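You operate a simulated robot arm through the tools that you are given. There is no shell and no other tool. Be economical: measure what you need, move in short steps, check, and stop when the job is done.

You are at the controls of a simulated two-armed robot. One attempt, no reset.

JOB
Put the green brush on the middle shelf of the long rack on the right. Put the blue tube cup from the top of the desk on the shelf under the small steel table. Stack the box marked "gloves" from the top of the desk on top of the box marked "wipes". Take the cardboard ring on the top of the big round table and put it away on the top of the packing bench. Put the yellow pad on the outfeed end of the sealer away on the top of the white table. Fetch the leaflet labelled "foot cream" and set it on the top of the tube filler. Fetch the yellow wedge from the top of the tube bench and set it on the upper shelf over the tube bench. Put the label roll marked "hand cream" from the top of the tube bench on the fourth shelf from the bottom of the long rack in the middle. Any order will do. Set down upright: yellow pad, yellow wedge.

The check looks at the end state, three seconds after you hand in, the way a careful person would. Anything else that was tipped, shoved, dropped, spilled or broken makes it a failure.

ROBOT AND FRAMES
Two 6-joint arms with three-finger grippers on one trunk, on a base that drives. Base frame: it is fixed to the floor where the robot stands at the start and does not move with it; the origin is under the middle of the robot, x ahead of it, y to its left, z up; the surface under the hand at the start is at about z = 880. Units: mm, rad, N and s.
The left shoulder is at the start at [21, 170, 1484], the right one opposite. With the tool pointing down near the work surface each hand reaches from about 340 to 620 mm from the robot's upright axis, wherever it stands, measured 20 degrees to its own side. Places, roughly: blue tube cup [-7750, 14000, 750]; box [-7750, 14000, 750]; cardboard ring (10x10x5 cm) [300, 7300, 900]; fourth shelf of the long rack in the middle [2700, 1300, 1300]; green brush (9x5x6 cm) [500, -200, 900]; label roll [-1500, 250, 1000]; leaflet [-4250, 250, 750]; middle shelf of the long rack on the right [2700, 300, 1000]; shelf under the small steel table (39x14 cm) [-7120, 16840, 300]; top of the packing bench [-4000, 400, 800]; top of the tube filler (17x18 cm) [-2040, 1600, 860]; top of the white table [3800, 9400, 900]; upper shelf over the tube bench (148x26 cm) [-1580, 460, 1620]; yellow pad (5x4x4 cm) [-4100, 2600, 800]; yellow wedge (13x10x15 cm) [-1800, -200, 900]. Payload 2.2 kg a hand.
The TCP of each hand is the grasp point between the finger pads, 25 mm short of the fingertips. In the tool frame z runs along the fingers and y along their closing line. Largest opening 104 mm; the body of the gripper starts 74 mm behind the TCP.
Orientation is told as [roll, pitch, yaw] about the base's x, y, z axes, in that order, counted from this pose: with the fingers straight down and closing along the base's y, the tool's x points along the base's -x, its y along +y and its z along -z.

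CONTROLS
- The arms move only by the tool servo_tool. It takes "left_motion", "right_motion" or both (then of equal length, played together; a hand with none holds still); each is text: rows parted by semicolons, each of 7 numbers parted by spaces: the shift along the tool's x, y, z in mm, then the turn, a rotation vector about the tool's x, y, z in rad, then the closure in counts, from 0 (fully open) to 255 (shut). In form: x y z wx wy wz grip; .... A call has 1 to 20 rows; each row is the pose to reach, as a shift and turn from the pose commanded when the call began, along the tool's axes at that moment. Each row takes 0.2 s and may step no farther than 50 mm and 0.15 rad from the row before; otherwise, or with a gripper value out of range, the whole call is refused. A pose out of reach is approached as far as the arm can. The call stops where the force on the tool passes 40 N (or 10 N more than at its start, if that is more) or the arm is blocked; 0.2 s more then pass. Each finger halts on what it meets, pressing with about 24 N; the grip force reading is that of the motor and also rises with nothing between the fingers. The clock runs only during rows and for 0.2 s after the last one: add rows that repeat a pose to give the fingers time. The reply holds the time, the measured pose of the TCP, the force on the tool along the base axes, the opening and the grip force, in the units named above and with some noise, with the torque about the TCP (base axes, N m) and any sound that the robot's microphone picked up.
- Cameras (640 x 400 px; columns grow to the right, rows downward): "scene" is now at [159.9, -19.2, 1401.6]; the picture's right is [-0.28, -0.96, 0.00], its down [-0.48, 0.14, -0.87] and it looks along [0.83, -0.24, -0.50] (base axes); focal length 248 px, centre (320, 200). "left" rides on the left gripper at [82, -3, -104] in its tool frame; the picture's right is [0.04, 1.00, 0.00], its down [-0.75, 0.03, -0.66] and it looks along [-0.66, 0.03, 0.75] (tool axes); focal length 256 px, centre (320, 200). "right" rides on the right gripper at [82, 3, -104] in its tool frame; the picture's right is [-0.04, 1.00, 0.00], its down [-0.75, -0.03, -0.66] and it looks along [-0.66, -0.03, 0.75] (tool axes); focal length 256 px, centre (320, 200). There is no depth. A picture from a camera that has moved, and an enlarged one, comes with that camera's place and axes in the base frame and with its lens. The place of the scene camera against the robot may be out by one fixed shift of up to 25 mm in any direction.
- grab_frame(camera): a new picture of that camera. The clock stands still meanwhile.
- raise_lower(by): slides the trunk up (or, below 0, down) by that many mm; the arms and the scene camera ride with it, the base frame stays. It gives what a move gives, with no picture.
- steer(legs): drives the robot by 1 to 6 legs, each [ahead, left, turn to the left] in mm, mm and rad, along the robot's own axes; the way and the turn of a leg run together, so that a leg with both is an arc; at most 1500 mm and 3.142 rad a leg. The arms and the cameras ride along, it lands a little off, and it stops where it bumps. It gives what a move gives.
- aim_head(pan, tilt): turns the head with the scene camera to pan (to the left, within 1.047 rad either way) and tilt (down, from -0.506 to 1.204), counted from straight ahead of the robot. It gives what a move gives.
- inspect(camera, box): a new picture of the part [left, top, right, bottom] of that camera's present view, enlarged. The clock stands still meanwhile.
- close_job(): hands the job in; it is judged then, once.

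Work in short steps. Places have to be worked out from the pictures, the camera data and where the tool is seen: move nearer, look again, correct. Check each grasp and each placing, and mend what went wrong. You have 483 turns and 230 pictures in all, those below and enlarged ones among them. Open the grippers and draw the arms clear of the work before you hand the job in, unless the task says otherwise; then end with one line.

The tools are called as a command line: name --argument value ..., lists and objects as JSON in quotes. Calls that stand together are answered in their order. servo_tool: Moves the arms, as the interface text tells. Its arguments: {"type":"object","properties":{"left_motion":{"type":"string"},"right_motion":{"type":"string"}},"required":[]} The other tools are called the same way: raise_lower (by) slides the trunk up or down; steer (legs) drives the base; aim_head (pan, tilt) turns the head that bears the scene camera; grab_frame (camera) takes a picture; inspect (camera, box) takes an enlarged picture of a part of a camera's view; close_job () hands the job in.

At the start:

```text
clock: 0.0
left_ee_pos: [624.9, 70.1, 1191.8]
left_ee_rot: [0.0, -0.001, 0.0]
left_force: [-0.2, 0.2, -0.3]
left_wrist_torque: [-0.01, 0.0, -0.02]
left_grip_width: 104.0
left_gripper_force: 0.1
right_ee_pos: [508.7, -402.4, 1122.3]
right_ee_rot: [0.0, 0.0, 0.0]
right_force: [-0.5, 0.1, -0.6]
right_wrist_torque: [0.02, 0.0, 0.0]
right_grip_width: 104.1
right_gripper_force: 0.0
trunk travel left (down, up): [-676.0, 66.0]
robot x, y, heading: [-0.4, 1.3, 0.0]
head pan, tilt: [-0.281, 0.524]
```

scene: 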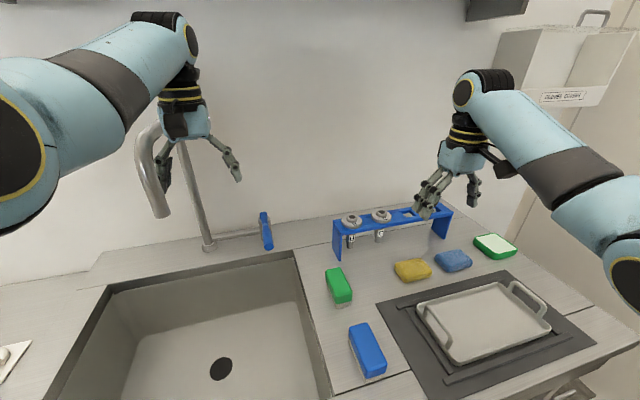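
right: 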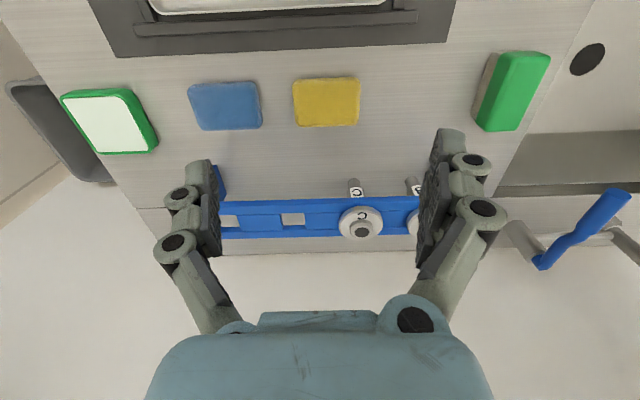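
left: 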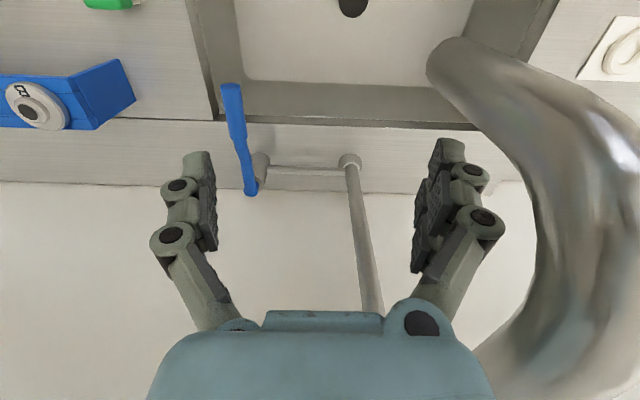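

The brush (green block) appears to be at about [530,-185] from both cameras. I'll move the right hand above it and look again.

servo_tool --right_motion "-4 43 0 0 0 0 0; -8 86 20 0 0 0 0; -12 130 40 0 0 0 0; -16 174 60 0 0 0 0; -21 217 80 0 0 0 0"

grab_frame --camera "right"

grab_frame --camera "scene"

```text
clock: 1.2
left_ee_pos: [625.0, 71.3, 1191.9]
left_ee_rot: [-0.002, 0.0, 0.0]
left_force: [0.2, -0.2, -0.9]
left_wrist_torque: [0.01, -0.02, -0.01]
left_grip_width: 103.9
left_gripper_force: 0.1
right_ee_pos: [530.0, -183.7, 1042.1]
right_ee_rot: [-0.001, 0.0, 0.0]
right_force: [0.1, 0.8, 1.1]
right_wrist_torque: [0.02, 0.02, 0.02]
right_grip_width: 104.0
right_gripper_force: 0.0
right hand out of reach, approached as far as the arm can: row 1
trunk travel left (down, up): [-676.0, 66.0]
robot x, y, heading: [0.7, 1.6, -0.002]
head pan, tilt: [-0.281, 0.524]
```

```text
226 pictures are left
camera right: at [447.9, -180.3, 1146.2], right [0.04, 1.0, 0.0], down [0.75, -0.03, 0.66], along [0.66, -0.03, -0.75], focal length 256 px, centre (320, 200)
```

right: 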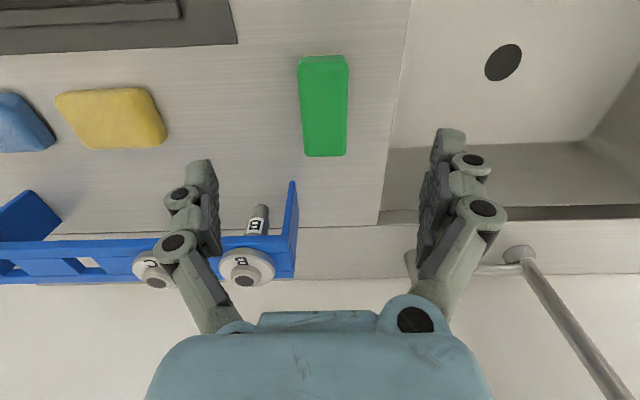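

```text
225 pictures are left
camera scene: at [160.2, -17.8, 1401.6], right [-0.28, -0.96, 0.0], down [-0.48, 0.14, -0.87], along [0.83, -0.24, -0.5], focal length 248 px, centre (320, 200)
```

scene: 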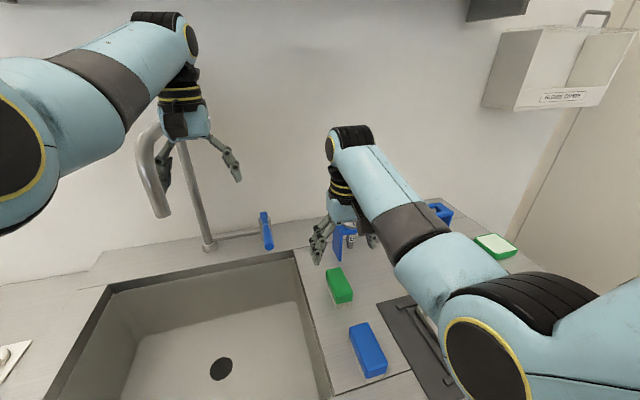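

The brush lies at about [534,-181], aligned with the fingers. I'll go down to z≈915 and close.

servo_tool --right_motion "-4 2 40 0 0 0 0; -4 2 80 0 0 0 0; -4 2 110 0 0 0 0; -4 2 127 0 0 0 0; -4 2 127 0 0 0 120; -4 2 127 0 0 0 180; -4 2 127 0 0 0 220; -4 2 127 0 0 0 220; -4 2 127 0 0 0 220"

```text
clock: 3.2
left_ee_pos: [624.9, 69.8, 1191.6]
left_ee_rot: [0.001, 0.0, -0.001]
left_force: [0.2, 0.1, -0.3]
left_wrist_torque: [0.0, 0.02, 0.01]
left_grip_width: 104.0
left_gripper_force: 0.2
right_ee_pos: [532.6, -183.8, 916.4]
right_ee_rot: [0.0, 0.001, -0.001]
right_force: [0.6, -1.0, -0.6]
right_wrist_torque: [0.01, -0.01, -0.01]
right_grip_width: 40.1
right_gripper_force: 23.9
trunk travel left (down, up): [-676.0, 66.0]
robot x, y, heading: [-2.7, 0.6, -0.004]
head pan, tilt: [-0.281, 0.524]
```

Gripped at 40 mm. Lift straight up and pull back toward the robot; also retract the left hand.

servo_tool --right_motion "0 0 -40 0 0 0 220; 0 0 -80 0 0 0 220; 0 0 -120 0 0 0 220; 0 0 -160 0 0 0 220; 40 0 -180 0 0 0 220; 80 0 -200 0 0 0 220; 120 0 -200 0 0 0 220" --left_motion "40 0 0 0 0 0 0; 80 0 0 0 0 0 0; 120 0 0 0 0 0 0; 160 0 0 0 0 0 0; 200 0 0 0 0 0 0; 200 0 0 0 0 0 0; 200 0 0 0 0 0 0"

grab_frame --camera "right"

aim_head --pan -1.047 --tilt 0.3

grab_frame --camera "scene"

aim_head --pan 1.047 --tilt 0.3

grab_frame --camera "scene"

```text
clock: 3.6
left_ee_pos: [606.2, 71.4, 1193.7]
left_ee_rot: [-0.005, -0.04, -0.014]
left_force: [30.3, 3.2, -11.7]
left_wrist_torque: [-0.69, 0.0, -1.96]
left_grip_width: 102.3
left_gripper_force: 0.1
right_ee_pos: [536.3, -184.4, 943.8]
right_ee_rot: [0.0, 0.002, 0.0]
right_force: [-1.5, 0.7, 0.9]
right_wrist_torque: [-0.03, -0.11, 0.03]
right_grip_width: 42.7
right_gripper_force: 0.0
trunk travel left (down, up): [-676.0, 66.0]
robot x, y, heading: [1.7, -1.2, 0.003]
head pan, tilt: [-0.281, 0.524]
stopped in row 1 (left hand): the force on the tool passed its limit at 87 N (the readings are from after the stop); the commanded pose is now the measured one
```

```text
224 pictures are left
camera right: at [454.4, -180.7, 1047.6], right [0.04, 1.0, 0.0], down [0.75, -0.03, 0.66], along [0.65, -0.03, -0.76], focal length 256 px, centre (320, 200)
```

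right: 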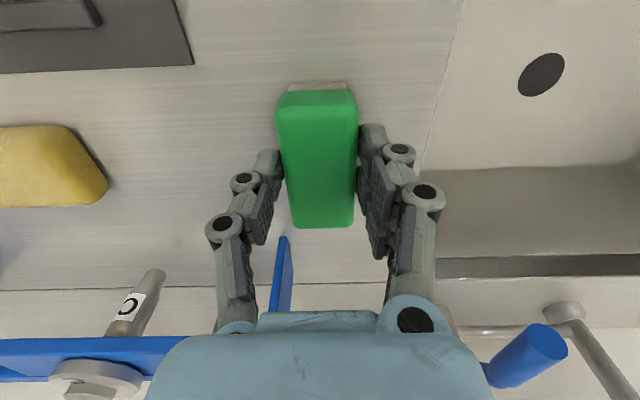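

```text
clock: 4.7
left_ee_pos: [605.9, 70.5, 1192.8]
left_ee_rot: [-0.005, -0.031, -0.013]
left_force: [22.4, 0.0, 2.4]
left_wrist_torque: [0.11, 0.22, -1.47]
left_grip_width: 103.9
left_gripper_force: 0.0
right_ee_pos: [536.3, -184.6, 943.4]
right_ee_rot: [-0.002, 0.001, -0.001]
right_force: [-0.1, 0.8, 0.2]
right_wrist_torque: [0.01, 0.01, 0.0]
right_grip_width: 43.3
right_gripper_force: 0.2
trunk travel left (down, up): [-676.0, 66.0]
robot x, y, heading: [-2.7, -0.9, -0.002]
head pan, tilt: [-1.047, 0.3]
```

```text
223 pictures are left
camera scene: at [123.8, -75.0, 1421.9], right [-0.87, -0.5, 0.0], down [-0.15, 0.26, -0.95], along [0.48, -0.83, -0.3], focal length 248 px, centre (320, 200)
```

scene: 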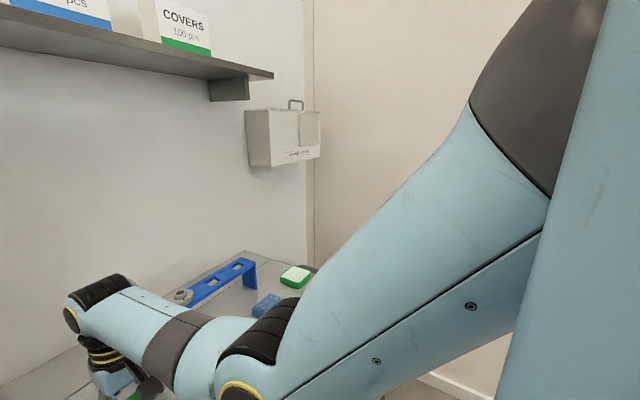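

```text
clock: 6.7
left_ee_pos: [606.5, 69.2, 1191.7]
left_ee_rot: [-0.004, -0.031, -0.011]
left_force: [25.7, 0.7, 6.7]
left_wrist_torque: [0.41, 0.32, -1.64]
left_grip_width: 104.2
left_gripper_force: 0.2
right_ee_pos: [536.6, -184.5, 944.4]
right_ee_rot: [-0.001, 0.002, 0.0]
right_force: [0.8, -0.3, 0.3]
right_wrist_torque: [-0.04, 0.0, 0.01]
right_grip_width: 43.0
right_gripper_force: 0.1
trunk travel left (down, up): [-676.0, 66.0]
robot x, y, heading: [0.4, 2.2, -0.001]
head pan, tilt: [1.047, 0.3]
```

```text
222 pictures are left
camera scene: at [124.1, 86.6, 1421.9], right [0.87, -0.5, 0.0], down [-0.15, -0.26, -0.95], along [0.48, 0.83, -0.3], focal length 248 px, centre (320, 200)
```

scene: 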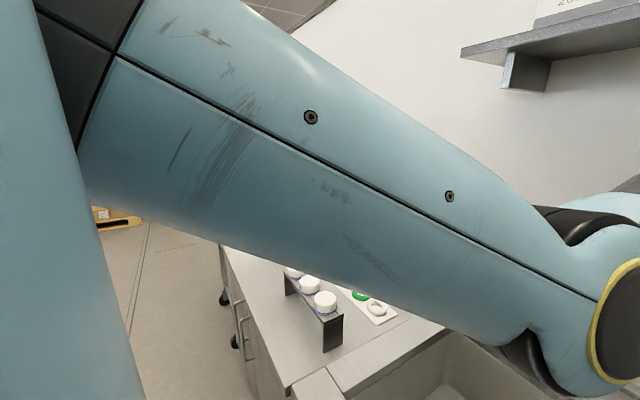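

The left hand met the faucet spout (at about y=140), and the stop let the brush slip back onto the counter, still upright. I'll first free the left hand: forward, then right (-y), and lift a bit.

servo_tool --left_motion "-18 0 0 0 0.031 0 0; -18 -30 0 0 0.031 0 0; -18 -60 0 0 0.031 0 0; -18 -60 -40 0 0.031 0 0; -18 -60 -80 0 0.031 0 0"

aim_head --pan 0.0 --tilt 0.4

grab_frame --camera "scene"

```text
clock: 7.9
left_ee_pos: [619.2, 11.0, 1274.9]
left_ee_rot: [-0.002, -0.002, -0.01]
left_force: [-0.1, -0.3, 0.2]
left_wrist_torque: [0.03, 0.04, 0.01]
left_grip_width: 103.9
left_gripper_force: 0.0
right_ee_pos: [534.7, -184.0, 945.5]
right_ee_rot: [0.0, -0.001, 0.0]
right_force: [0.2, -1.2, 5.6]
right_wrist_torque: [-0.1, -0.21, 0.03]
right_grip_width: 41.6
right_gripper_force: 23.8
trunk travel left (down, up): [-676.0, 66.0]
robot x, y, heading: [2.2, 0.7, -0.002]
head pan, tilt: [1.047, 0.3]
```

```text
clock: 9.2
left_ee_pos: [618.0, 10.4, 1272.6]
left_ee_rot: [-0.002, -0.001, -0.009]
left_force: [0.2, -0.1, -0.2]
left_wrist_torque: [0.0, 0.03, 0.0]
left_grip_width: 103.8
left_gripper_force: 0.1
right_ee_pos: [534.2, -184.6, 945.5]
right_ee_rot: [0.0, -0.002, 0.002]
right_force: [0.1, -1.1, 6.9]
right_wrist_torque: [-0.06, -0.15, 0.0]
right_grip_width: 41.5
right_gripper_force: 24.0
trunk travel left (down, up): [-676.0, 66.0]
robot x, y, heading: [-2.4, -0.0, 0.002]
head pan, tilt: [0.0, 0.4]
```

```text
221 pictures are left
camera scene: at [165.3, 5.9, 1413.1], right [0.0, -1.0, 0.0], down [-0.39, 0.0, -0.92], along [0.92, 0.0, -0.39], focal length 248 px, centre (320, 200)
```

scene: 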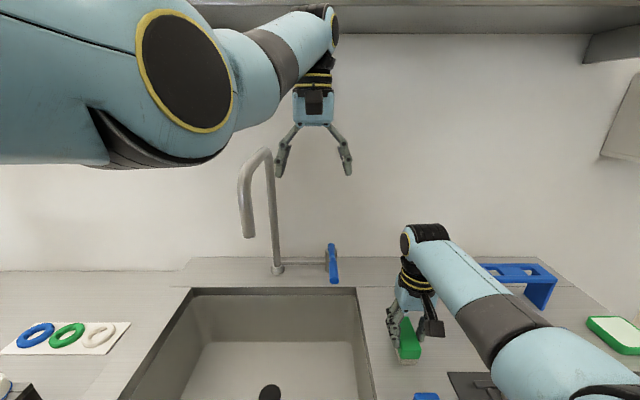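

Left is clear. Now regrip the brush lower (open, descend 30 mm, close) while retracting the left hand.

servo_tool --right_motion "0 0 0 0 0 0 100; 0 0 0 0 0 0 60; 0 0 15 0 0 0 60; 0 0 30 0 0 0 60; 0 0 30 0 0 0 150; 0 0 30 0 0 0 220; 0 0 30 0 0 0 220; 0 0 30 0 0 0 220" --left_motion "30 0 0 0 0 0 0; 60 0 0 0 0 0 0; 90 0 0 0 0 0 0; 120 0 0 0 0 0 0; 150 0 0 0 0 0 0; 180 0 0 0 0 0 0; 200 0 0 0 0 0 0; 200 0 0 0 0 0 0"

servo_tool --right_motion "0 0 -40 0 0 0 220; 0 0 -80 0 0 0 220; 0 0 -120 0 0 0 220; 0 0 -160 0 0 0 220; 30 0 -180 0 0 0 220; 60 0 -200 0 0 0 220; 100 0 -200 0 0 0 220"

grab_frame --camera "right"

```text
clock: 10.7
left_ee_pos: [596.4, 68.1, 1223.6]
left_ee_rot: [0.03, -0.055, 0.031]
left_force: [-4.7, -29.8, -0.7]
left_wrist_torque: [0.8, -0.02, 0.75]
left_grip_width: 98.9
left_gripper_force: 0.1
left hand out of reach, approached as far as the arm can: row 1, 2, 3, 4, 5, 6, 7
right_ee_pos: [534.6, -191.2, 916.1]
right_ee_rot: [0.005, -0.003, -0.007]
right_force: [0.7, 0.3, 0.2]
right_wrist_torque: [-0.04, 0.04, 0.05]
right_grip_width: 40.0
right_gripper_force: 23.8
trunk travel left (down, up): [-676.0, 66.0]
robot x, y, heading: [1.7, -3.7, -0.012]
head pan, tilt: [0.0, 0.4]
stopped in row 7 (left hand): the force on the tool passed its limit at 69 N (the readings are from after the stop); the commanded pose is now the measured one
```

```text
clock: 12.4
left_ee_pos: [596.8, 67.9, 1225.2]
left_ee_rot: [0.025, -0.055, 0.031]
left_force: [-5.5, -25.2, -5.4]
left_wrist_torque: [0.43, -0.22, 0.64]
left_grip_width: 99.6
left_gripper_force: 0.0
right_ee_pos: [470.7, -196.7, 1089.5]
right_ee_rot: [-0.029, -0.046, -0.017]
right_force: [-0.2, 0.3, -1.1]
right_wrist_torque: [0.03, 0.02, 0.04]
right_grip_width: 40.3
right_gripper_force: 23.8
right hand out of reach, approached as far as the arm can: row 6, 7
trunk travel left (down, up): [-676.0, 66.0]
robot x, y, heading: [-3.0, -5.2, -0.012]
head pan, tilt: [0.0, 0.4]
stopped in row 7 (right hand): the arm was blocked; the commanded pose is now the measured one
```

```text
220 pictures are left
camera right: at [385.1, -188.9, 1188.0], right [0.06, 1.0, -0.03], down [0.72, -0.02, 0.69], along [0.69, -0.06, -0.72], focal length 256 px, centre (320, 200)
```

right: 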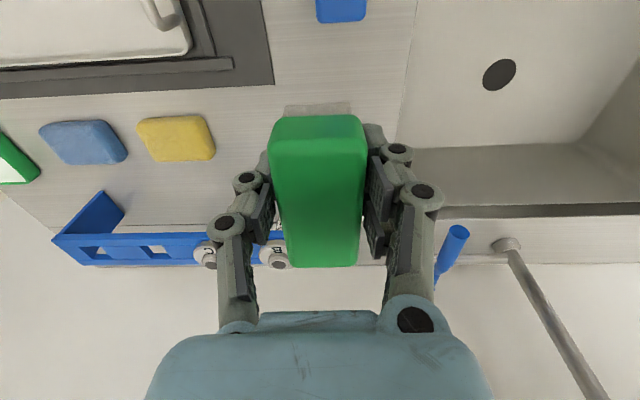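

Brush is held and lifted. The left hand got pushed back toward the spout because y≈10 at short radius is out of its reach; I'll shift it right again, then drive the base back to get clear.

servo_tool --left_motion "-10 -30 0 0.025 0.055 0.031 0; -22 -58 0 0.025 0.055 0.031 0; -22 -58 0 0.025 0.055 0.031 0"

grab_frame --camera "scene"

```text
clock: 13.2
left_ee_pos: [620.6, 18.3, 1224.8]
left_ee_rot: [-0.001, -0.002, 0.003]
left_force: [-0.1, -0.2, 0.1]
left_wrist_torque: [-0.02, -0.03, -0.02]
left_grip_width: 104.1
left_gripper_force: 0.1
right_ee_pos: [472.3, -189.4, 1089.3]
right_ee_rot: [-0.035, -0.047, -0.015]
right_force: [0.6, -0.4, -0.1]
right_wrist_torque: [-0.01, 0.02, 0.03]
right_grip_width: 40.0
right_gripper_force: 24.2
trunk travel left (down, up): [-676.0, 66.0]
robot x, y, heading: [-5.8, -1.8, -0.007]
head pan, tilt: [0.0, 0.4]
```

```text
219 pictures are left
camera scene: at [165.8, 6.2, 1413.0], right [0.0, -1.0, 0.0], down [-0.39, 0.0, -0.92], along [0.92, 0.0, -0.39], focal length 248 px, centre (320, 200)
```

scene: 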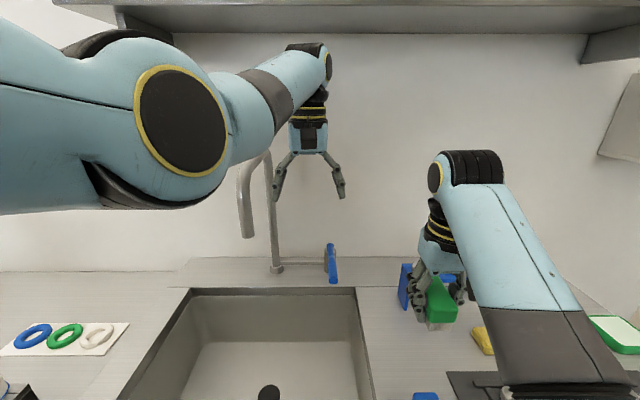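

The left hand is clear of the spout at y≈20. I'll back off 400 mm, then look around.

steer --legs '[[-400, 0, 0]]'

aim_head --pan 0.9 --tilt 0.2

grab_frame --camera "scene"

aim_head --pan -0.9 --tilt 0.2

grab_frame --camera "scene"

```text
clock: 15.7
left_ee_pos: [226.6, 21.4, 1225.7]
left_ee_rot: [0.003, -0.002, 0.008]
left_force: [-0.3, 0.9, -0.2]
left_wrist_torque: [-0.01, -0.06, -0.01]
left_grip_width: 104.2
left_gripper_force: 0.1
right_ee_pos: [79.3, -188.8, 1089.0]
right_ee_rot: [-0.033, -0.045, -0.013]
right_force: [-0.3, 0.3, -0.8]
right_wrist_torque: [0.0, 0.0, -0.01]
right_grip_width: 40.0
right_gripper_force: 25.0
trunk travel left (down, up): [-676.0, 66.0]
robot x, y, heading: [-391.4, -0.1, -0.006]
head pan, tilt: [0.0, 0.4]
```

```text
clock: 16.9
left_ee_pos: [228.5, 20.5, 1225.9]
left_ee_rot: [0.002, -0.002, 0.008]
left_force: [-0.8, -0.1, 0.3]
left_wrist_torque: [0.04, 0.03, -0.04]
left_grip_width: 103.9
left_gripper_force: 0.1
right_ee_pos: [79.4, -188.5, 1088.9]
right_ee_rot: [-0.036, -0.046, -0.014]
right_force: [1.1, 0.1, -0.7]
right_wrist_torque: [0.0, 0.0, -0.01]
right_grip_width: 39.9
right_gripper_force: 24.0
trunk travel left (down, up): [-676.0, 66.0]
robot x, y, heading: [-395.0, 4.2, -0.007]
head pan, tilt: [0.901, 0.201]
```

```text
218 pictures are left
camera scene: at [-261.6, 79.6, 1431.6], right [0.78, -0.62, 0.0], down [-0.12, -0.16, -0.98], along [0.61, 0.77, -0.2], focal length 248 px, centre (320, 200)
```

scene: 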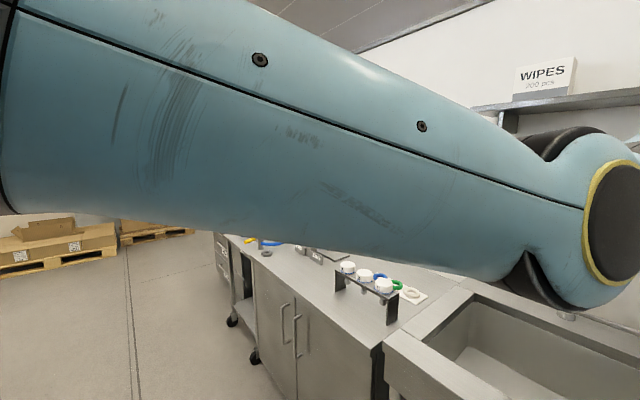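

```text
clock: 18.7
left_ee_pos: [227.3, 20.7, 1224.9]
left_ee_rot: [0.002, -0.002, 0.007]
left_force: [-0.8, -0.5, -0.1]
left_wrist_torque: [0.03, -0.05, 0.0]
left_grip_width: 104.1
left_gripper_force: 0.0
right_ee_pos: [78.6, -188.7, 1087.7]
right_ee_rot: [-0.034, -0.046, -0.015]
right_force: [-0.4, 0.9, -1.1]
right_wrist_torque: [-0.04, -0.01, 0.03]
right_grip_width: 40.1
right_gripper_force: 24.4
trunk travel left (down, up): [-676.0, 66.0]
robot x, y, heading: [-390.8, 2.5, -0.002]
head pan, tilt: [-0.901, 0.201]
```

```text
217 pictures are left
camera scene: at [-262.0, -66.3, 1431.6], right [-0.79, -0.62, 0.0], down [-0.12, 0.16, -0.98], along [0.61, -0.77, -0.2], focal length 248 px, centre (320, 200)
```

scene: 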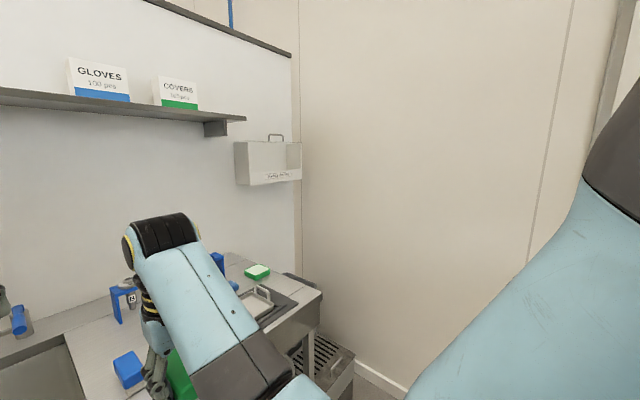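

The rack must be behind the partition ahead; the way out is to the left. I'll set arms in a compact carry pose, then turn left to look.

servo_tool --left_motion "20 40 0 0 0 0 0; 50 80 0 0 0 0 0; 80 120 0 0 0 0 0; 120 140 0 0 0 0 0; 150 145 0 0 0 0 0" --right_motion "0 -20 0 -0.034 0.046 -0.015 220; 0 -20 0 -0.034 0.046 -0.015 220; 0 -20 0 -0.034 0.046 -0.015 220; 0 -20 0 -0.034 0.046 -0.015 220; 0 -20 0 -0.034 0.046 -0.015 220"

steer --legs '[[0, 0, 1.571]]'

aim_head --pan 0 --tilt 0.3

grab_frame --camera "scene"

```text
clock: 19.9
left_ee_pos: [174.9, 135.8, 1155.1]
left_ee_rot: [0.002, -0.003, 0.005]
left_force: [0.2, -0.6, 0.2]
left_wrist_torque: [-0.03, 0.03, 0.0]
left_grip_width: 104.0
left_gripper_force: 0.0
left hand out of reach, approached as far as the arm can: row 2, 3, 4, 5
right_ee_pos: [86.0, -207.2, 1075.9]
right_ee_rot: [0.001, 0.001, 0.0]
right_force: [0.9, 0.1, 0.0]
right_wrist_torque: [-0.07, -0.03, -0.02]
right_grip_width: 40.1
right_gripper_force: 24.0
right hand out of reach, approached as far as the arm can: row 1, 2, 3, 4, 5
trunk travel left (down, up): [-676.0, 66.0]
robot x, y, heading: [-395.0, 0.1, -0.006]
head pan, tilt: [-0.901, 0.201]
```

```text
clock: 24.1
left_ee_pos: [-512.7, 573.1, 1154.6]
left_ee_rot: [0.004, -0.005, 1.55]
left_force: [0.3, 0.6, -0.2]
left_wrist_torque: [-0.05, 0.02, 0.02]
left_grip_width: 104.1
left_gripper_force: 0.0
right_ee_pos: [-173.0, 474.4, 1074.9]
right_ee_rot: [0.001, -0.002, 1.546]
right_force: [0.9, 0.3, -0.2]
right_wrist_torque: [0.0, -0.04, -0.02]
right_grip_width: 39.6
right_gripper_force: 23.9
trunk travel left (down, up): [-676.0, 66.0]
robot x, y, heading: [-391.1, -0.6, 1.537]
head pan, tilt: [-0.901, 0.201]
```

```text
clock: 25.3
left_ee_pos: [-511.7, 572.3, 1155.6]
left_ee_rot: [0.001, -0.004, 1.55]
left_force: [-0.4, -0.2, 0.3]
left_wrist_torque: [-0.04, 0.0, -0.01]
left_grip_width: 104.0
left_gripper_force: 0.0
right_ee_pos: [-172.0, 473.7, 1074.9]
right_ee_rot: [0.002, 0.0, 1.544]
right_force: [0.2, -0.6, -1.0]
right_wrist_torque: [-0.02, 0.0, 0.0]
right_grip_width: 40.2
right_gripper_force: 24.1
trunk travel left (down, up): [-676.0, 66.0]
robot x, y, heading: [-392.4, -0.5, 1.54]
head pan, tilt: [0.0, 0.3]
```

```text
216 pictures are left
camera scene: at [-385.4, 171.2, 1422.3], right [1.0, -0.03, 0.0], down [-0.01, -0.3, -0.96], along [0.03, 0.95, -0.3], focal length 248 px, centre (320, 200)
```

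scene: 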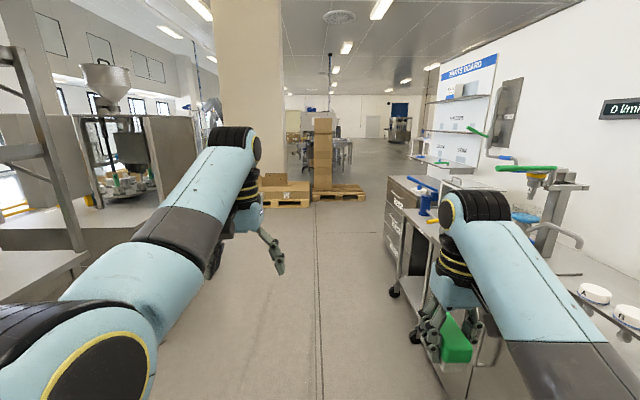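

A clear corridor runs along +y; the wall at right seems to end around y≈2700. I'll drive 2800 ahead, and turn to face +x.

steer --legs '[[1400, 0, 0.03], [1400, 0, 0], [0, 0, -0.8]]'

grab_frame --camera "scene"

```text
clock: 40.8
left_ee_pos: [-122.4, 3277.8, 1154.8]
left_ee_rot: [0.003, -0.004, 0.829]
left_force: [0.1, 0.0, 0.5]
left_wrist_torque: [-0.02, -0.01, -0.03]
left_grip_width: 104.1
left_gripper_force: 0.0
right_ee_pos: [66.7, 2980.5, 1075.6]
right_ee_rot: [-0.001, 0.001, 0.822]
right_force: [-0.7, -0.2, -0.7]
right_wrist_torque: [0.03, 0.01, -0.03]
right_grip_width: 39.8
right_gripper_force: 24.0
trunk travel left (down, up): [-676.0, 66.0]
robot x, y, heading: [-416.4, 2769.0, 0.818]
head pan, tilt: [0.0, 0.3]
```

```text
215 pictures are left
camera scene: at [-297.5, 2896.4, 1422.3], right [0.73, -0.68, 0.0], down [-0.2, -0.22, -0.96], along [0.65, 0.7, -0.3], focal length 248 px, centre (320, 200)
```

scene: 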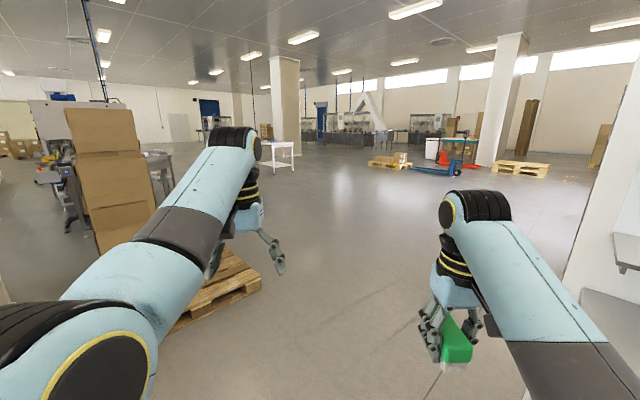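

Open hall beyond. Turn further right to see along +x and the rack side.

steer --legs '[[0, 0, -0.8]]'

grab_frame --camera "scene"

```text
clock: 43.3
left_ee_pos: [155.0, 2910.7, 1153.7]
left_ee_rot: [0.001, -0.001, 0.018]
left_force: [1.6, -0.3, 0.5]
left_wrist_torque: [0.01, 0.02, -0.02]
left_grip_width: 104.0
left_gripper_force: 0.0
right_ee_pos: [69.9, 2569.1, 1075.1]
right_ee_rot: [-0.001, 0.001, 0.012]
right_force: [-0.3, 0.1, -0.9]
right_wrist_torque: [-0.01, 0.03, 0.02]
right_grip_width: 40.3
right_gripper_force: 23.7
trunk travel left (down, up): [-676.0, 66.0]
robot x, y, heading: [-412.1, 2771.5, 0.009]
head pan, tilt: [0.0, 0.3]
```

```text
214 pictures are left
camera scene: at [-245.7, 2777.9, 1422.3], right [0.01, -1.0, 0.0], down [-0.3, 0.0, -0.96], along [0.96, 0.01, -0.3], focal length 248 px, centre (320, 200)
```

scene: 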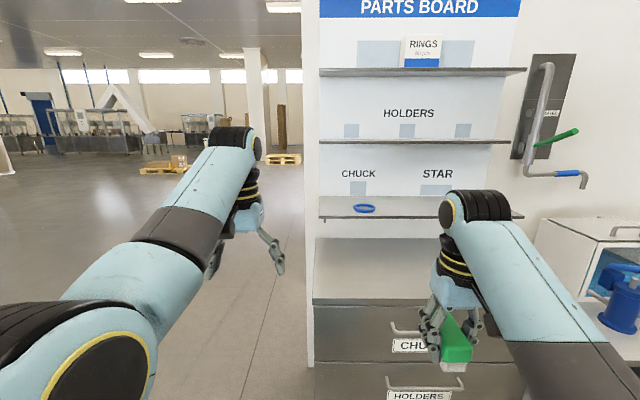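

The wall ends at about y≈2850. I'll strafe left 800, drive ahead 2100 past its end, then turn to look at the racks.

steer --legs '[[0, 800, 0], [1400, 0, 0], [700, 0, 0], [0, 0, -0.8]]'

grab_frame --camera "scene"

```text
clock: 59.6
left_ee_pos: [2186.4, 3236.6, 1154.6]
left_ee_rot: [0.002, -0.001, -0.789]
left_force: [-0.7, -0.6, -0.7]
left_wrist_torque: [0.02, -0.02, -0.01]
left_grip_width: 104.0
left_gripper_force: 0.0
right_ee_pos: [1878.7, 3061.6, 1074.4]
right_ee_rot: [0.0, 0.002, -0.795]
right_force: [-0.1, 1.2, -1.2]
right_wrist_torque: [-0.02, -0.01, 0.02]
right_grip_width: 39.7
right_gripper_force: 23.7
trunk travel left (down, up): [-676.0, 66.0]
robot x, y, heading: [1690.3, 3548.5, -0.795]
head pan, tilt: [0.0, 0.3]
```

```text
213 pictures are left
camera scene: at [1808.3, 3437.2, 1422.3], right [-0.72, -0.7, 0.0], down [-0.21, 0.21, -0.96], along [0.67, -0.68, -0.3], focal length 248 px, centre (320, 200)
```

scene: 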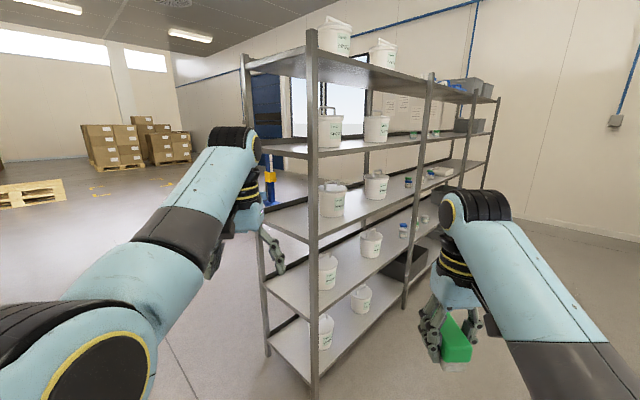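

The rack has three 1 m bays facing -x, front edge at x≈2510, bays roughly y 2770–1770, 1770–770, 770–-230. I'll turn to face -y and check the aisle.

steer --legs '[[0, 0, -0.775]]'

grab_frame --camera "scene"

```text
clock: 62.0
left_ee_pos: [1830.6, 2981.8, 1154.9]
left_ee_rot: [0.001, -0.002, -1.556]
left_force: [0.2, -0.1, -0.1]
left_wrist_torque: [0.03, -0.01, 0.0]
left_grip_width: 104.2
left_gripper_force: 0.0
right_ee_pos: [1486.9, 3068.2, 1076.0]
right_ee_rot: [0.0, -0.001, -1.562]
right_force: [0.4, -0.3, -0.2]
right_wrist_torque: [0.02, 0.0, -0.02]
right_grip_width: 40.2
right_gripper_force: 24.1
trunk travel left (down, up): [-676.0, 66.0]
robot x, y, heading: [1693.5, 3551.4, -1.567]
head pan, tilt: [0.0, 0.3]
```

```text
212 pictures are left
camera scene: at [1694.4, 3390.8, 1422.3], right [-1.0, 0.0, 0.0], down [0.0, 0.3, -0.96], along [0.0, -0.96, -0.3], focal length 248 px, centre (320, 200)
```

scene: 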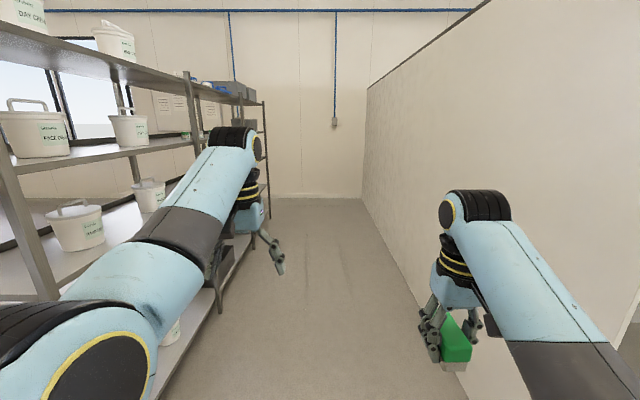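

Aisle clear. Drive 3000 along it and turn to face the right bay.

steer --legs '[[1500, 0, 0], [1530, 0, 0], [0, 0, 1.567]]'

grab_frame --camera "scene"

```text
refused: 1530 is not a number from -1500 to 1500
```

```text
211 pictures are left
camera scene: at [1694.4, 3390.8, 1422.3], right [-1.0, 0.0, 0.0], down [0.0, 0.3, -0.96], along [0.0, -0.96, -0.3], focal length 248 px, centre (320, 200)
```

scene: 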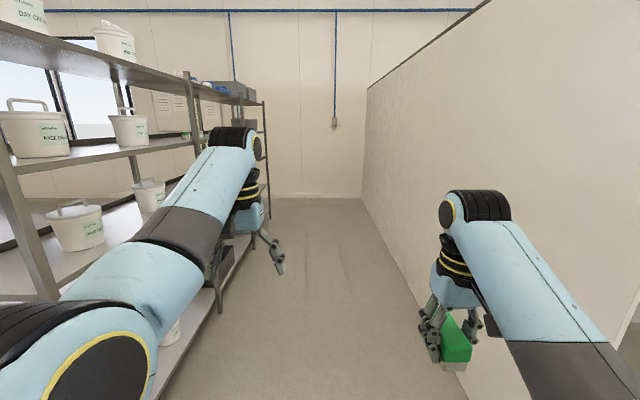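

Legs must be ≤1500; same drive in two legs of 1500.

steer --legs '[[1500, 0, 0], [1500, 0, 0], [0, 0, 1.567]]'

grab_frame --camera "scene"

```text
clock: 80.4
left_ee_pos: [2295.8, 685.3, 1154.7]
left_ee_rot: [0.002, -0.002, 0.03]
left_force: [-0.3, 0.4, 0.0]
left_wrist_torque: [0.06, 0.01, 0.04]
left_grip_width: 103.9
left_gripper_force: 0.1
right_ee_pos: [2215.8, 341.4, 1075.6]
right_ee_rot: [0.0, 0.002, 0.023]
right_force: [0.0, -0.3, -1.0]
right_wrist_torque: [-0.01, 0.01, -0.02]
right_grip_width: 40.1
right_gripper_force: 24.0
trunk travel left (down, up): [-676.0, 66.0]
robot x, y, heading: [1732.8, 537.2, 0.02]
head pan, tilt: [0.0, 0.3]
```

```text
210 pictures are left
camera scene: at [1898.0, 547.2, 1422.3], right [0.02, -1.0, 0.0], down [-0.3, -0.01, -0.96], along [0.95, 0.02, -0.3], focal length 248 px, centre (320, 200)
```

scene: 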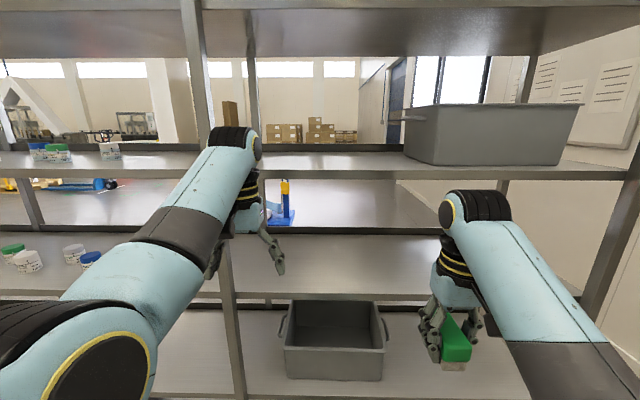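

Shelf heights work out to about 245, 595, 945, 1295, 1645; the right bay's middle shelf is empty. I'll lower the trunk and pitch the right tool to horizontal while still clear of the rack.

raise_lower --by -250

servo_tool --right_motion "-11 0 -15 0 -0.131 0 220; -22 0 -31 0 -0.262 0 220; -33 0 -46 0 -0.393 0 220; -44 0 -62 0 -0.524 0 220; -55 0 -77 0 -0.655 0 220; -66 0 -93 0 -0.785 0 220; -77 0 -108 0 -0.916 0 220; -88 0 -124 0 -1.047 0 220; -99 0 -139 0 -1.178 0 220; -110 0 -155 0 -1.309 0 220; -120 0 -170 0 -1.44 0 220; -130 0 -185 0 -1.571 0 220; -130 0 -185 0 -1.571 0 220"

grab_frame --camera "scene"

```text
clock: 82.9
left_ee_pos: [2294.2, 685.7, 884.1]
left_ee_rot: [0.001, 0.03, 0.03]
left_force: [-0.2, 1.0, 1.6]
left_wrist_torque: [-0.03, 0.0, 0.01]
left_grip_width: 104.3
left_gripper_force: 0.1
right_ee_pos: [2211.4, 340.8, 811.2]
right_ee_rot: [-0.001, 0.023, 0.025]
right_force: [1.2, 0.0, -0.1]
right_wrist_torque: [-0.01, -0.02, -0.01]
right_grip_width: 40.3
right_gripper_force: 23.9
trunk travel left (down, up): [-426.0, 316.0]
robot x, y, heading: [1732.9, 534.3, 0.019]
head pan, tilt: [0.0, 0.3]
```

```text
clock: 85.7
left_ee_pos: [2295.6, 684.8, 885.3]
left_ee_rot: [0.003, 0.03, 0.029]
left_force: [0.0, 0.1, -1.3]
left_wrist_torque: [-0.01, 0.0, 0.02]
left_grip_width: 104.1
left_gripper_force: 0.1
right_ee_pos: [2345.1, 344.6, 993.5]
right_ee_rot: [-0.024, -1.55, 0.047]
right_force: [-0.7, 0.6, -1.2]
right_wrist_torque: [0.01, 0.0, -0.02]
right_grip_width: 40.2
right_gripper_force: 23.8
trunk travel left (down, up): [-426.0, 316.0]
robot x, y, heading: [1731.5, 535.7, 0.022]
head pan, tilt: [0.0, 0.3]
```

```text
209 pictures are left
camera scene: at [1901.3, 547.2, 1169.4], right [0.02, -1.0, 0.0], down [-0.3, -0.01, -0.96], along [0.95, 0.02, -0.3], focal length 248 px, centre (320, 200)
```

scene: 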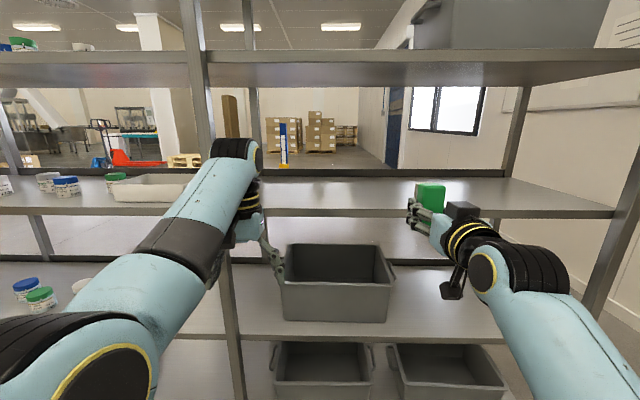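

Tool is horizontal with the brush standing on end. I'll raise it a bit for clearance and pull the left hand back, before driving forward.

servo_tool --right_motion "-10 0 0 0 0 0 220; -20 0 0 0 0 0 220; -30 0 0 0 -0.02 0 220; -30 0 0 0 -0.02 0 220" --left_motion "30 0 20 0 0 0 0; 60 0 40 0 0 0 0; 90 0 60 0 0 0 0; 120 0 60 0 0 0 0"

grab_frame --camera "right"

```text
clock: 86.8
left_ee_pos: [2193.2, 763.5, 825.6]
left_ee_rot: [0.161, -0.02, 0.078]
left_force: [0.4, -0.4, 0.3]
left_wrist_torque: [0.0, -0.03, 0.0]
left_grip_width: 103.9
left_gripper_force: 0.1
left hand out of reach, approached as far as the arm can: row 1, 2, 4
right_ee_pos: [2346.0, 343.8, 1022.6]
right_ee_rot: [-0.001, -1.567, 0.024]
right_force: [0.1, 0.9, -1.3]
right_wrist_torque: [-0.02, -0.01, 0.01]
right_grip_width: 40.1
right_gripper_force: 23.9
trunk travel left (down, up): [-426.0, 316.0]
robot x, y, heading: [1728.6, 538.4, 0.023]
head pan, tilt: [0.0, 0.3]
stopped in row 4 (left hand): the arm was blocked; the commanded pose is now the measured one
```

```text
208 pictures are left
camera right: at [2242.1, 345.7, 941.2], right [-0.03, 1.0, 0.04], down [-0.65, -0.05, 0.76], along [0.76, -0.01, 0.65], focal length 256 px, centre (320, 200)
```

right: 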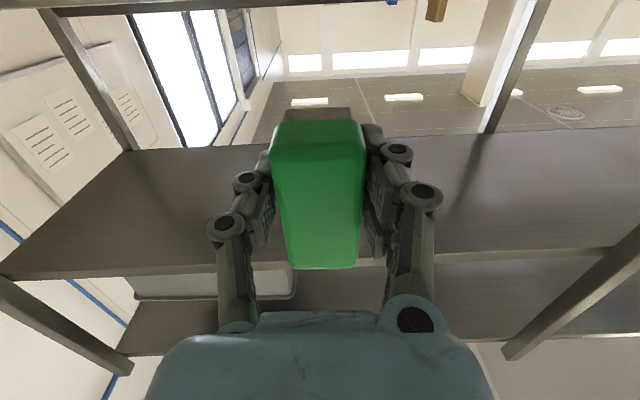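

Clear. Drive forward 225 so the brush is over the shelf.

steer --legs '[[228, 0, -0.02]]'

grab_frame --camera "right"

grab_frame --camera "scene"

```text
clock: 88.5
left_ee_pos: [2425.2, 759.4, 826.2]
left_ee_rot: [0.16, -0.019, 0.065]
left_force: [-0.6, -0.1, -1.4]
left_wrist_torque: [-0.03, 0.01, 0.02]
left_grip_width: 104.0
left_gripper_force: 0.1
right_ee_pos: [2571.7, 338.9, 1022.7]
right_ee_rot: [0.038, -1.566, -0.028]
right_force: [1.0, -0.6, -1.2]
right_wrist_torque: [-0.03, -0.03, 0.01]
right_grip_width: 40.0
right_gripper_force: 24.4
trunk travel left (down, up): [-426.0, 316.0]
robot x, y, heading: [1962.4, 543.9, 0.009]
head pan, tilt: [0.0, 0.3]
```

```text
207 pictures are left
camera right: at [2467.7, 341.1, 940.8], right [-0.01, 1.0, 0.04], down [-0.65, -0.04, 0.76], along [0.76, -0.02, 0.65], focal length 256 px, centre (320, 200)
```

right: 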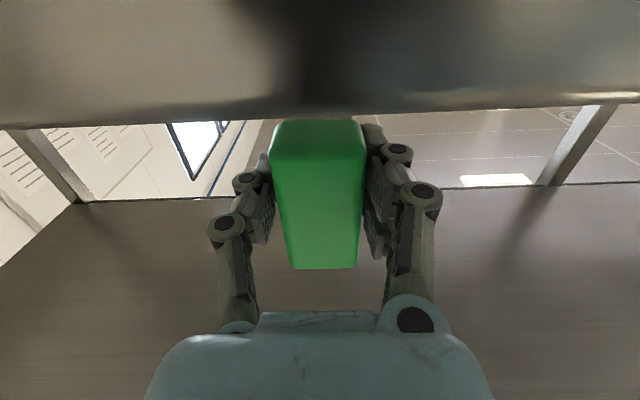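

```text
206 pictures are left
camera scene: at [2130.2, 547.9, 1169.2], right [0.01, -1.0, 0.0], down [-0.3, 0.0, -0.95], along [0.95, 0.01, -0.3], focal length 248 px, centre (320, 200)
```

scene: 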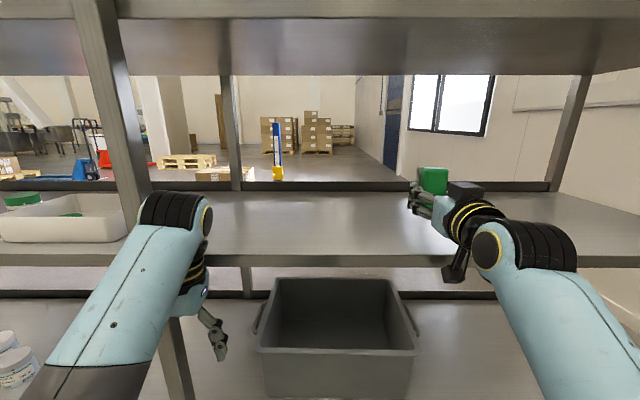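

The shelf surface reads about 955; brush bottom about 977. Lower gently, watching force.

servo_tool --right_motion "5 0 0 0 0 0 220; 10 0 0 0 0 0 220; 14 0 0 0 0 0 220; 14 0 0 0 0 0 220"

```text
clock: 89.5
left_ee_pos: [2424.2, 760.2, 828.1]
left_ee_rot: [0.16, -0.021, 0.064]
left_force: [0.8, 0.9, 0.5]
left_wrist_torque: [0.01, 0.01, 0.0]
left_grip_width: 103.9
left_gripper_force: 0.1
right_ee_pos: [2571.3, 338.6, 1009.1]
right_ee_rot: [0.028, -1.568, -0.018]
right_force: [0.4, 0.3, -0.1]
right_wrist_torque: [0.03, 0.01, 0.0]
right_grip_width: 40.1
right_gripper_force: 24.2
trunk travel left (down, up): [-426.0, 316.0]
robot x, y, heading: [1957.8, 540.0, 0.009]
head pan, tilt: [0.0, 0.3]
```

servo_tool --right_motion "4 0 0 0 0 0 220; 8 0 0 0 0 0 220; 12 0 0 0 0 0 220; 12 0 0 0 0 0 220"

inspect --camera "scene" --box '[380, 130, 540, 280]'

```text
clock: 90.5
left_ee_pos: [2423.5, 759.7, 827.0]
left_ee_rot: [0.161, -0.023, 0.065]
left_force: [0.3, -0.4, -0.1]
left_wrist_torque: [0.05, -0.01, 0.0]
left_grip_width: 104.1
left_gripper_force: 0.2
right_ee_pos: [2570.4, 338.7, 997.7]
right_ee_rot: [0.034, -1.566, -0.025]
right_force: [-0.4, 0.4, -1.2]
right_wrist_torque: [-0.01, 0.02, -0.03]
right_grip_width: 40.4
right_gripper_force: 23.9
trunk travel left (down, up): [-426.0, 316.0]
robot x, y, heading: [1957.3, 539.4, 0.012]
head pan, tilt: [0.0, 0.3]
```

```text
2.67 times, centred on (460, 205) of scene
camera zoom: at [2129.1, 547.9, 1169.4], right [0.01, -1.0, 0.0], down [-0.3, 0.0, -0.96], along [0.96, 0.01, -0.3], focal length 662 px, centre (-53, 187)
```

zoom: 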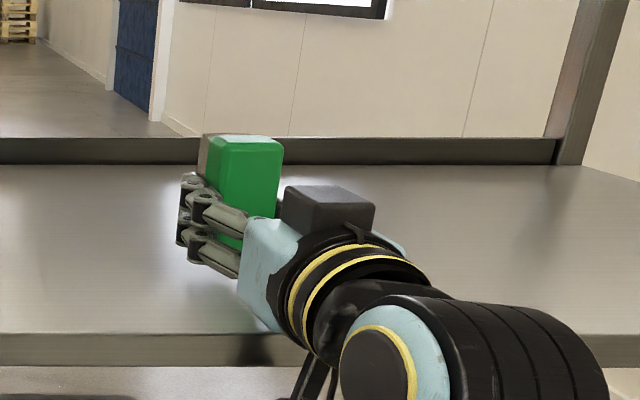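

Not in contact yet. Continue down in small steps.

servo_tool --right_motion "3 0 0 0 0 0 220; 6 0 0 0 0 0 220; 9 0 0 0 0 0 220; 9 0 0 0 0 0 220"

```text
clock: 91.5
left_ee_pos: [2423.8, 760.0, 827.3]
left_ee_rot: [0.161, -0.022, 0.065]
left_force: [-0.3, 0.0, -0.6]
left_wrist_torque: [-0.01, -0.02, 0.01]
left_grip_width: 103.9
left_gripper_force: 0.0
right_ee_pos: [2570.8, 338.7, 988.0]
right_ee_rot: [0.051, -1.567, -0.039]
right_force: [-0.2, 0.5, -0.9]
right_wrist_torque: [0.02, 0.03, 0.02]
right_grip_width: 39.9
right_gripper_force: 24.5
trunk travel left (down, up): [-426.0, 316.0]
robot x, y, heading: [1959.5, 540.7, 0.006]
head pan, tilt: [0.0, 0.3]
```

servo_tool --right_motion "3 0 0 0 0 0 220; 6 0 0 0 0 0 220; 9 0 0 0 0 0 220; 9 0 0 0 0 0 220"

grab_frame --camera "right"

```text
clock: 92.5
left_ee_pos: [2424.7, 760.2, 828.2]
left_ee_rot: [0.161, -0.021, 0.065]
left_force: [0.2, 0.5, -0.1]
left_wrist_torque: [-0.01, 0.01, -0.02]
left_grip_width: 103.9
left_gripper_force: 0.0
right_ee_pos: [2570.7, 338.7, 981.3]
right_ee_rot: [3.112, -1.569, -3.1]
right_force: [3.8, -0.7, 9.3]
right_wrist_torque: [0.0, -0.23, 0.02]
right_grip_width: 40.0
right_gripper_force: 24.1
trunk travel left (down, up): [-426.0, 316.0]
robot x, y, heading: [1958.7, 541.6, 0.003]
head pan, tilt: [0.0, 0.3]
```

```text
204 pictures are left
camera right: at [2467.3, 341.1, 899.1], right [-0.01, 1.0, 0.04], down [-0.66, -0.04, 0.75], along [0.75, -0.02, 0.66], focal length 256 px, centre (320, 200)
```

right: 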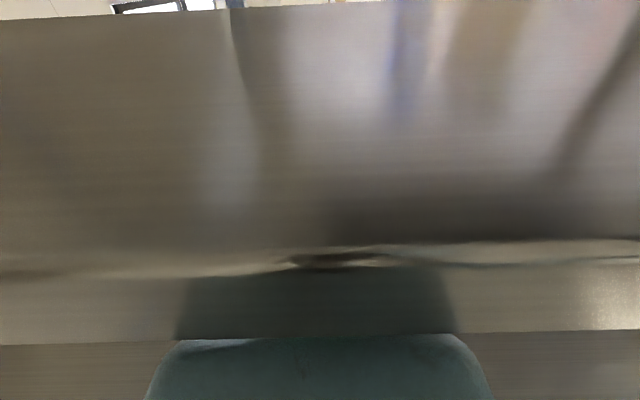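

Contact (9 N upward). Release and withdraw straight back.

servo_tool --right_motion "0 0 0 0 0 0 140; 0 0 0 0 0 0 100; 0 0 0 0 0 0 70; 0 0 0 0 0 0 70; 0 0 -30 0 0 0 70; 0 0 -70 0 0 0 70; 0 0 -110 0 0 0 70; 0 0 -150 0 0 0 70"

grab_frame --camera "scene"

```text
clock: 94.3
left_ee_pos: [2423.5, 759.6, 828.6]
left_ee_rot: [0.161, -0.021, 0.066]
left_force: [0.6, 0.3, 0.3]
left_wrist_torque: [0.0, -0.01, -0.02]
left_grip_width: 103.9
left_gripper_force: 0.0
right_ee_pos: [2424.4, 334.6, 988.4]
right_ee_rot: [-2.068, -1.534, 2.09]
right_force: [-0.3, -0.1, 0.2]
right_wrist_torque: [0.02, 0.02, -0.02]
right_grip_width: 75.5
right_gripper_force: 0.0
trunk travel left (down, up): [-426.0, 316.0]
robot x, y, heading: [1963.2, 540.7, 0.007]
head pan, tilt: [0.0, 0.3]
```

```text
203 pictures are left
camera scene: at [2128.3, 547.9, 1169.6], right [0.01, -1.0, 0.0], down [-0.3, 0.0, -0.96], along [0.96, 0.01, -0.3], focal length 248 px, centre (320, 200)
```

scene: 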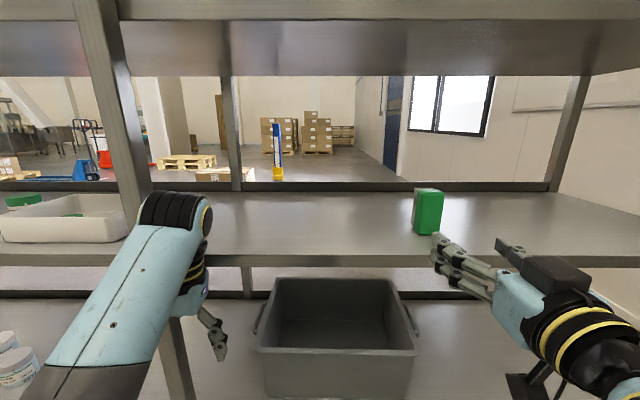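

Brush stands stably on the shelf. I'll back off, and bring the right tool back to pointing down.

steer --legs '[[-450, 0, 0]]'

servo_tool --right_motion "5 0 5 0 0.13 0 0; 10 0 10 0 0.26 0 0; 15 0 15 0 0.39 0 0; 20 0 20 0 0.52 0 0; 25 0 25 0 0.65 0 0; 30 0 30 0 0.78 0 0; 35 0 35 0 0.91 0 0; 40 0 40 0 1.04 0 0; 45 0 45 0 1.17 0 0; 50 0 50 0 1.30 0 0; 55 0 55 0 1.43 0 0; 60 0 60 0 1.54 0 0; 60 0 60 0 1.54 0 0" --left_motion "0 0 -5 0 0 0 0; 0 0 -10 0 0 0 0; 0 0 -15 0 0 0 0; 0 0 -15 0 0 0 0; 0 0 -15 0 0 0 0; 0 0 -15 0 0 0 0; 0 0 -15 0 0 0 0; 0 0 -15 0 0 0 0; 0 0 -15 0 0 0 0; 0 0 -15 0 0 0 0; 0 0 -15 0 0 0 0; 0 0 -15 0 0 0 0; 0 0 -15 0 0 0 0"

```text
clock: 97.1
left_ee_pos: [1974.0, 756.0, 828.0]
left_ee_rot: [0.161, -0.021, 0.064]
left_force: [0.1, -0.4, 0.2]
left_wrist_torque: [0.01, -0.01, -0.01]
left_grip_width: 103.8
left_gripper_force: 0.1
right_ee_pos: [1972.1, 330.9, 982.2]
right_ee_rot: [-1.725, -1.538, 1.746]
right_force: [-0.3, 0.1, 0.4]
right_wrist_torque: [0.03, 0.01, 0.0]
right_grip_width: 75.5
right_gripper_force: 0.1
trunk travel left (down, up): [-426.0, 316.0]
robot x, y, heading: [1510.5, 539.9, 0.003]
head pan, tilt: [0.0, 0.3]
```

```text
clock: 99.9
left_ee_pos: [1978.7, 756.1, 832.0]
left_ee_rot: [0.173, -0.025, 0.067]
left_force: [0.0, 0.4, 0.3]
left_wrist_torque: [0.01, 0.0, 0.03]
left_grip_width: 104.0
left_gripper_force: 0.1
left hand out of reach, approached as far as the arm can: row 1, 2, 3, 4, 5, 6, 7, 8, 9, 10, 11, 12, 13
right_ee_pos: [2067.1, 338.4, 878.1]
right_ee_rot: [-0.033, -0.037, 0.022]
right_force: [0.4, 0.1, -0.2]
right_wrist_torque: [0.0, 0.01, 0.01]
right_grip_width: 104.1
right_gripper_force: 0.0
right hand out of reach, approached as far as the arm can: row 10, 11, 12, 13
trunk travel left (down, up): [-426.0, 316.0]
robot x, y, heading: [1510.7, 541.5, 0.006]
head pan, tilt: [0.0, 0.3]
```

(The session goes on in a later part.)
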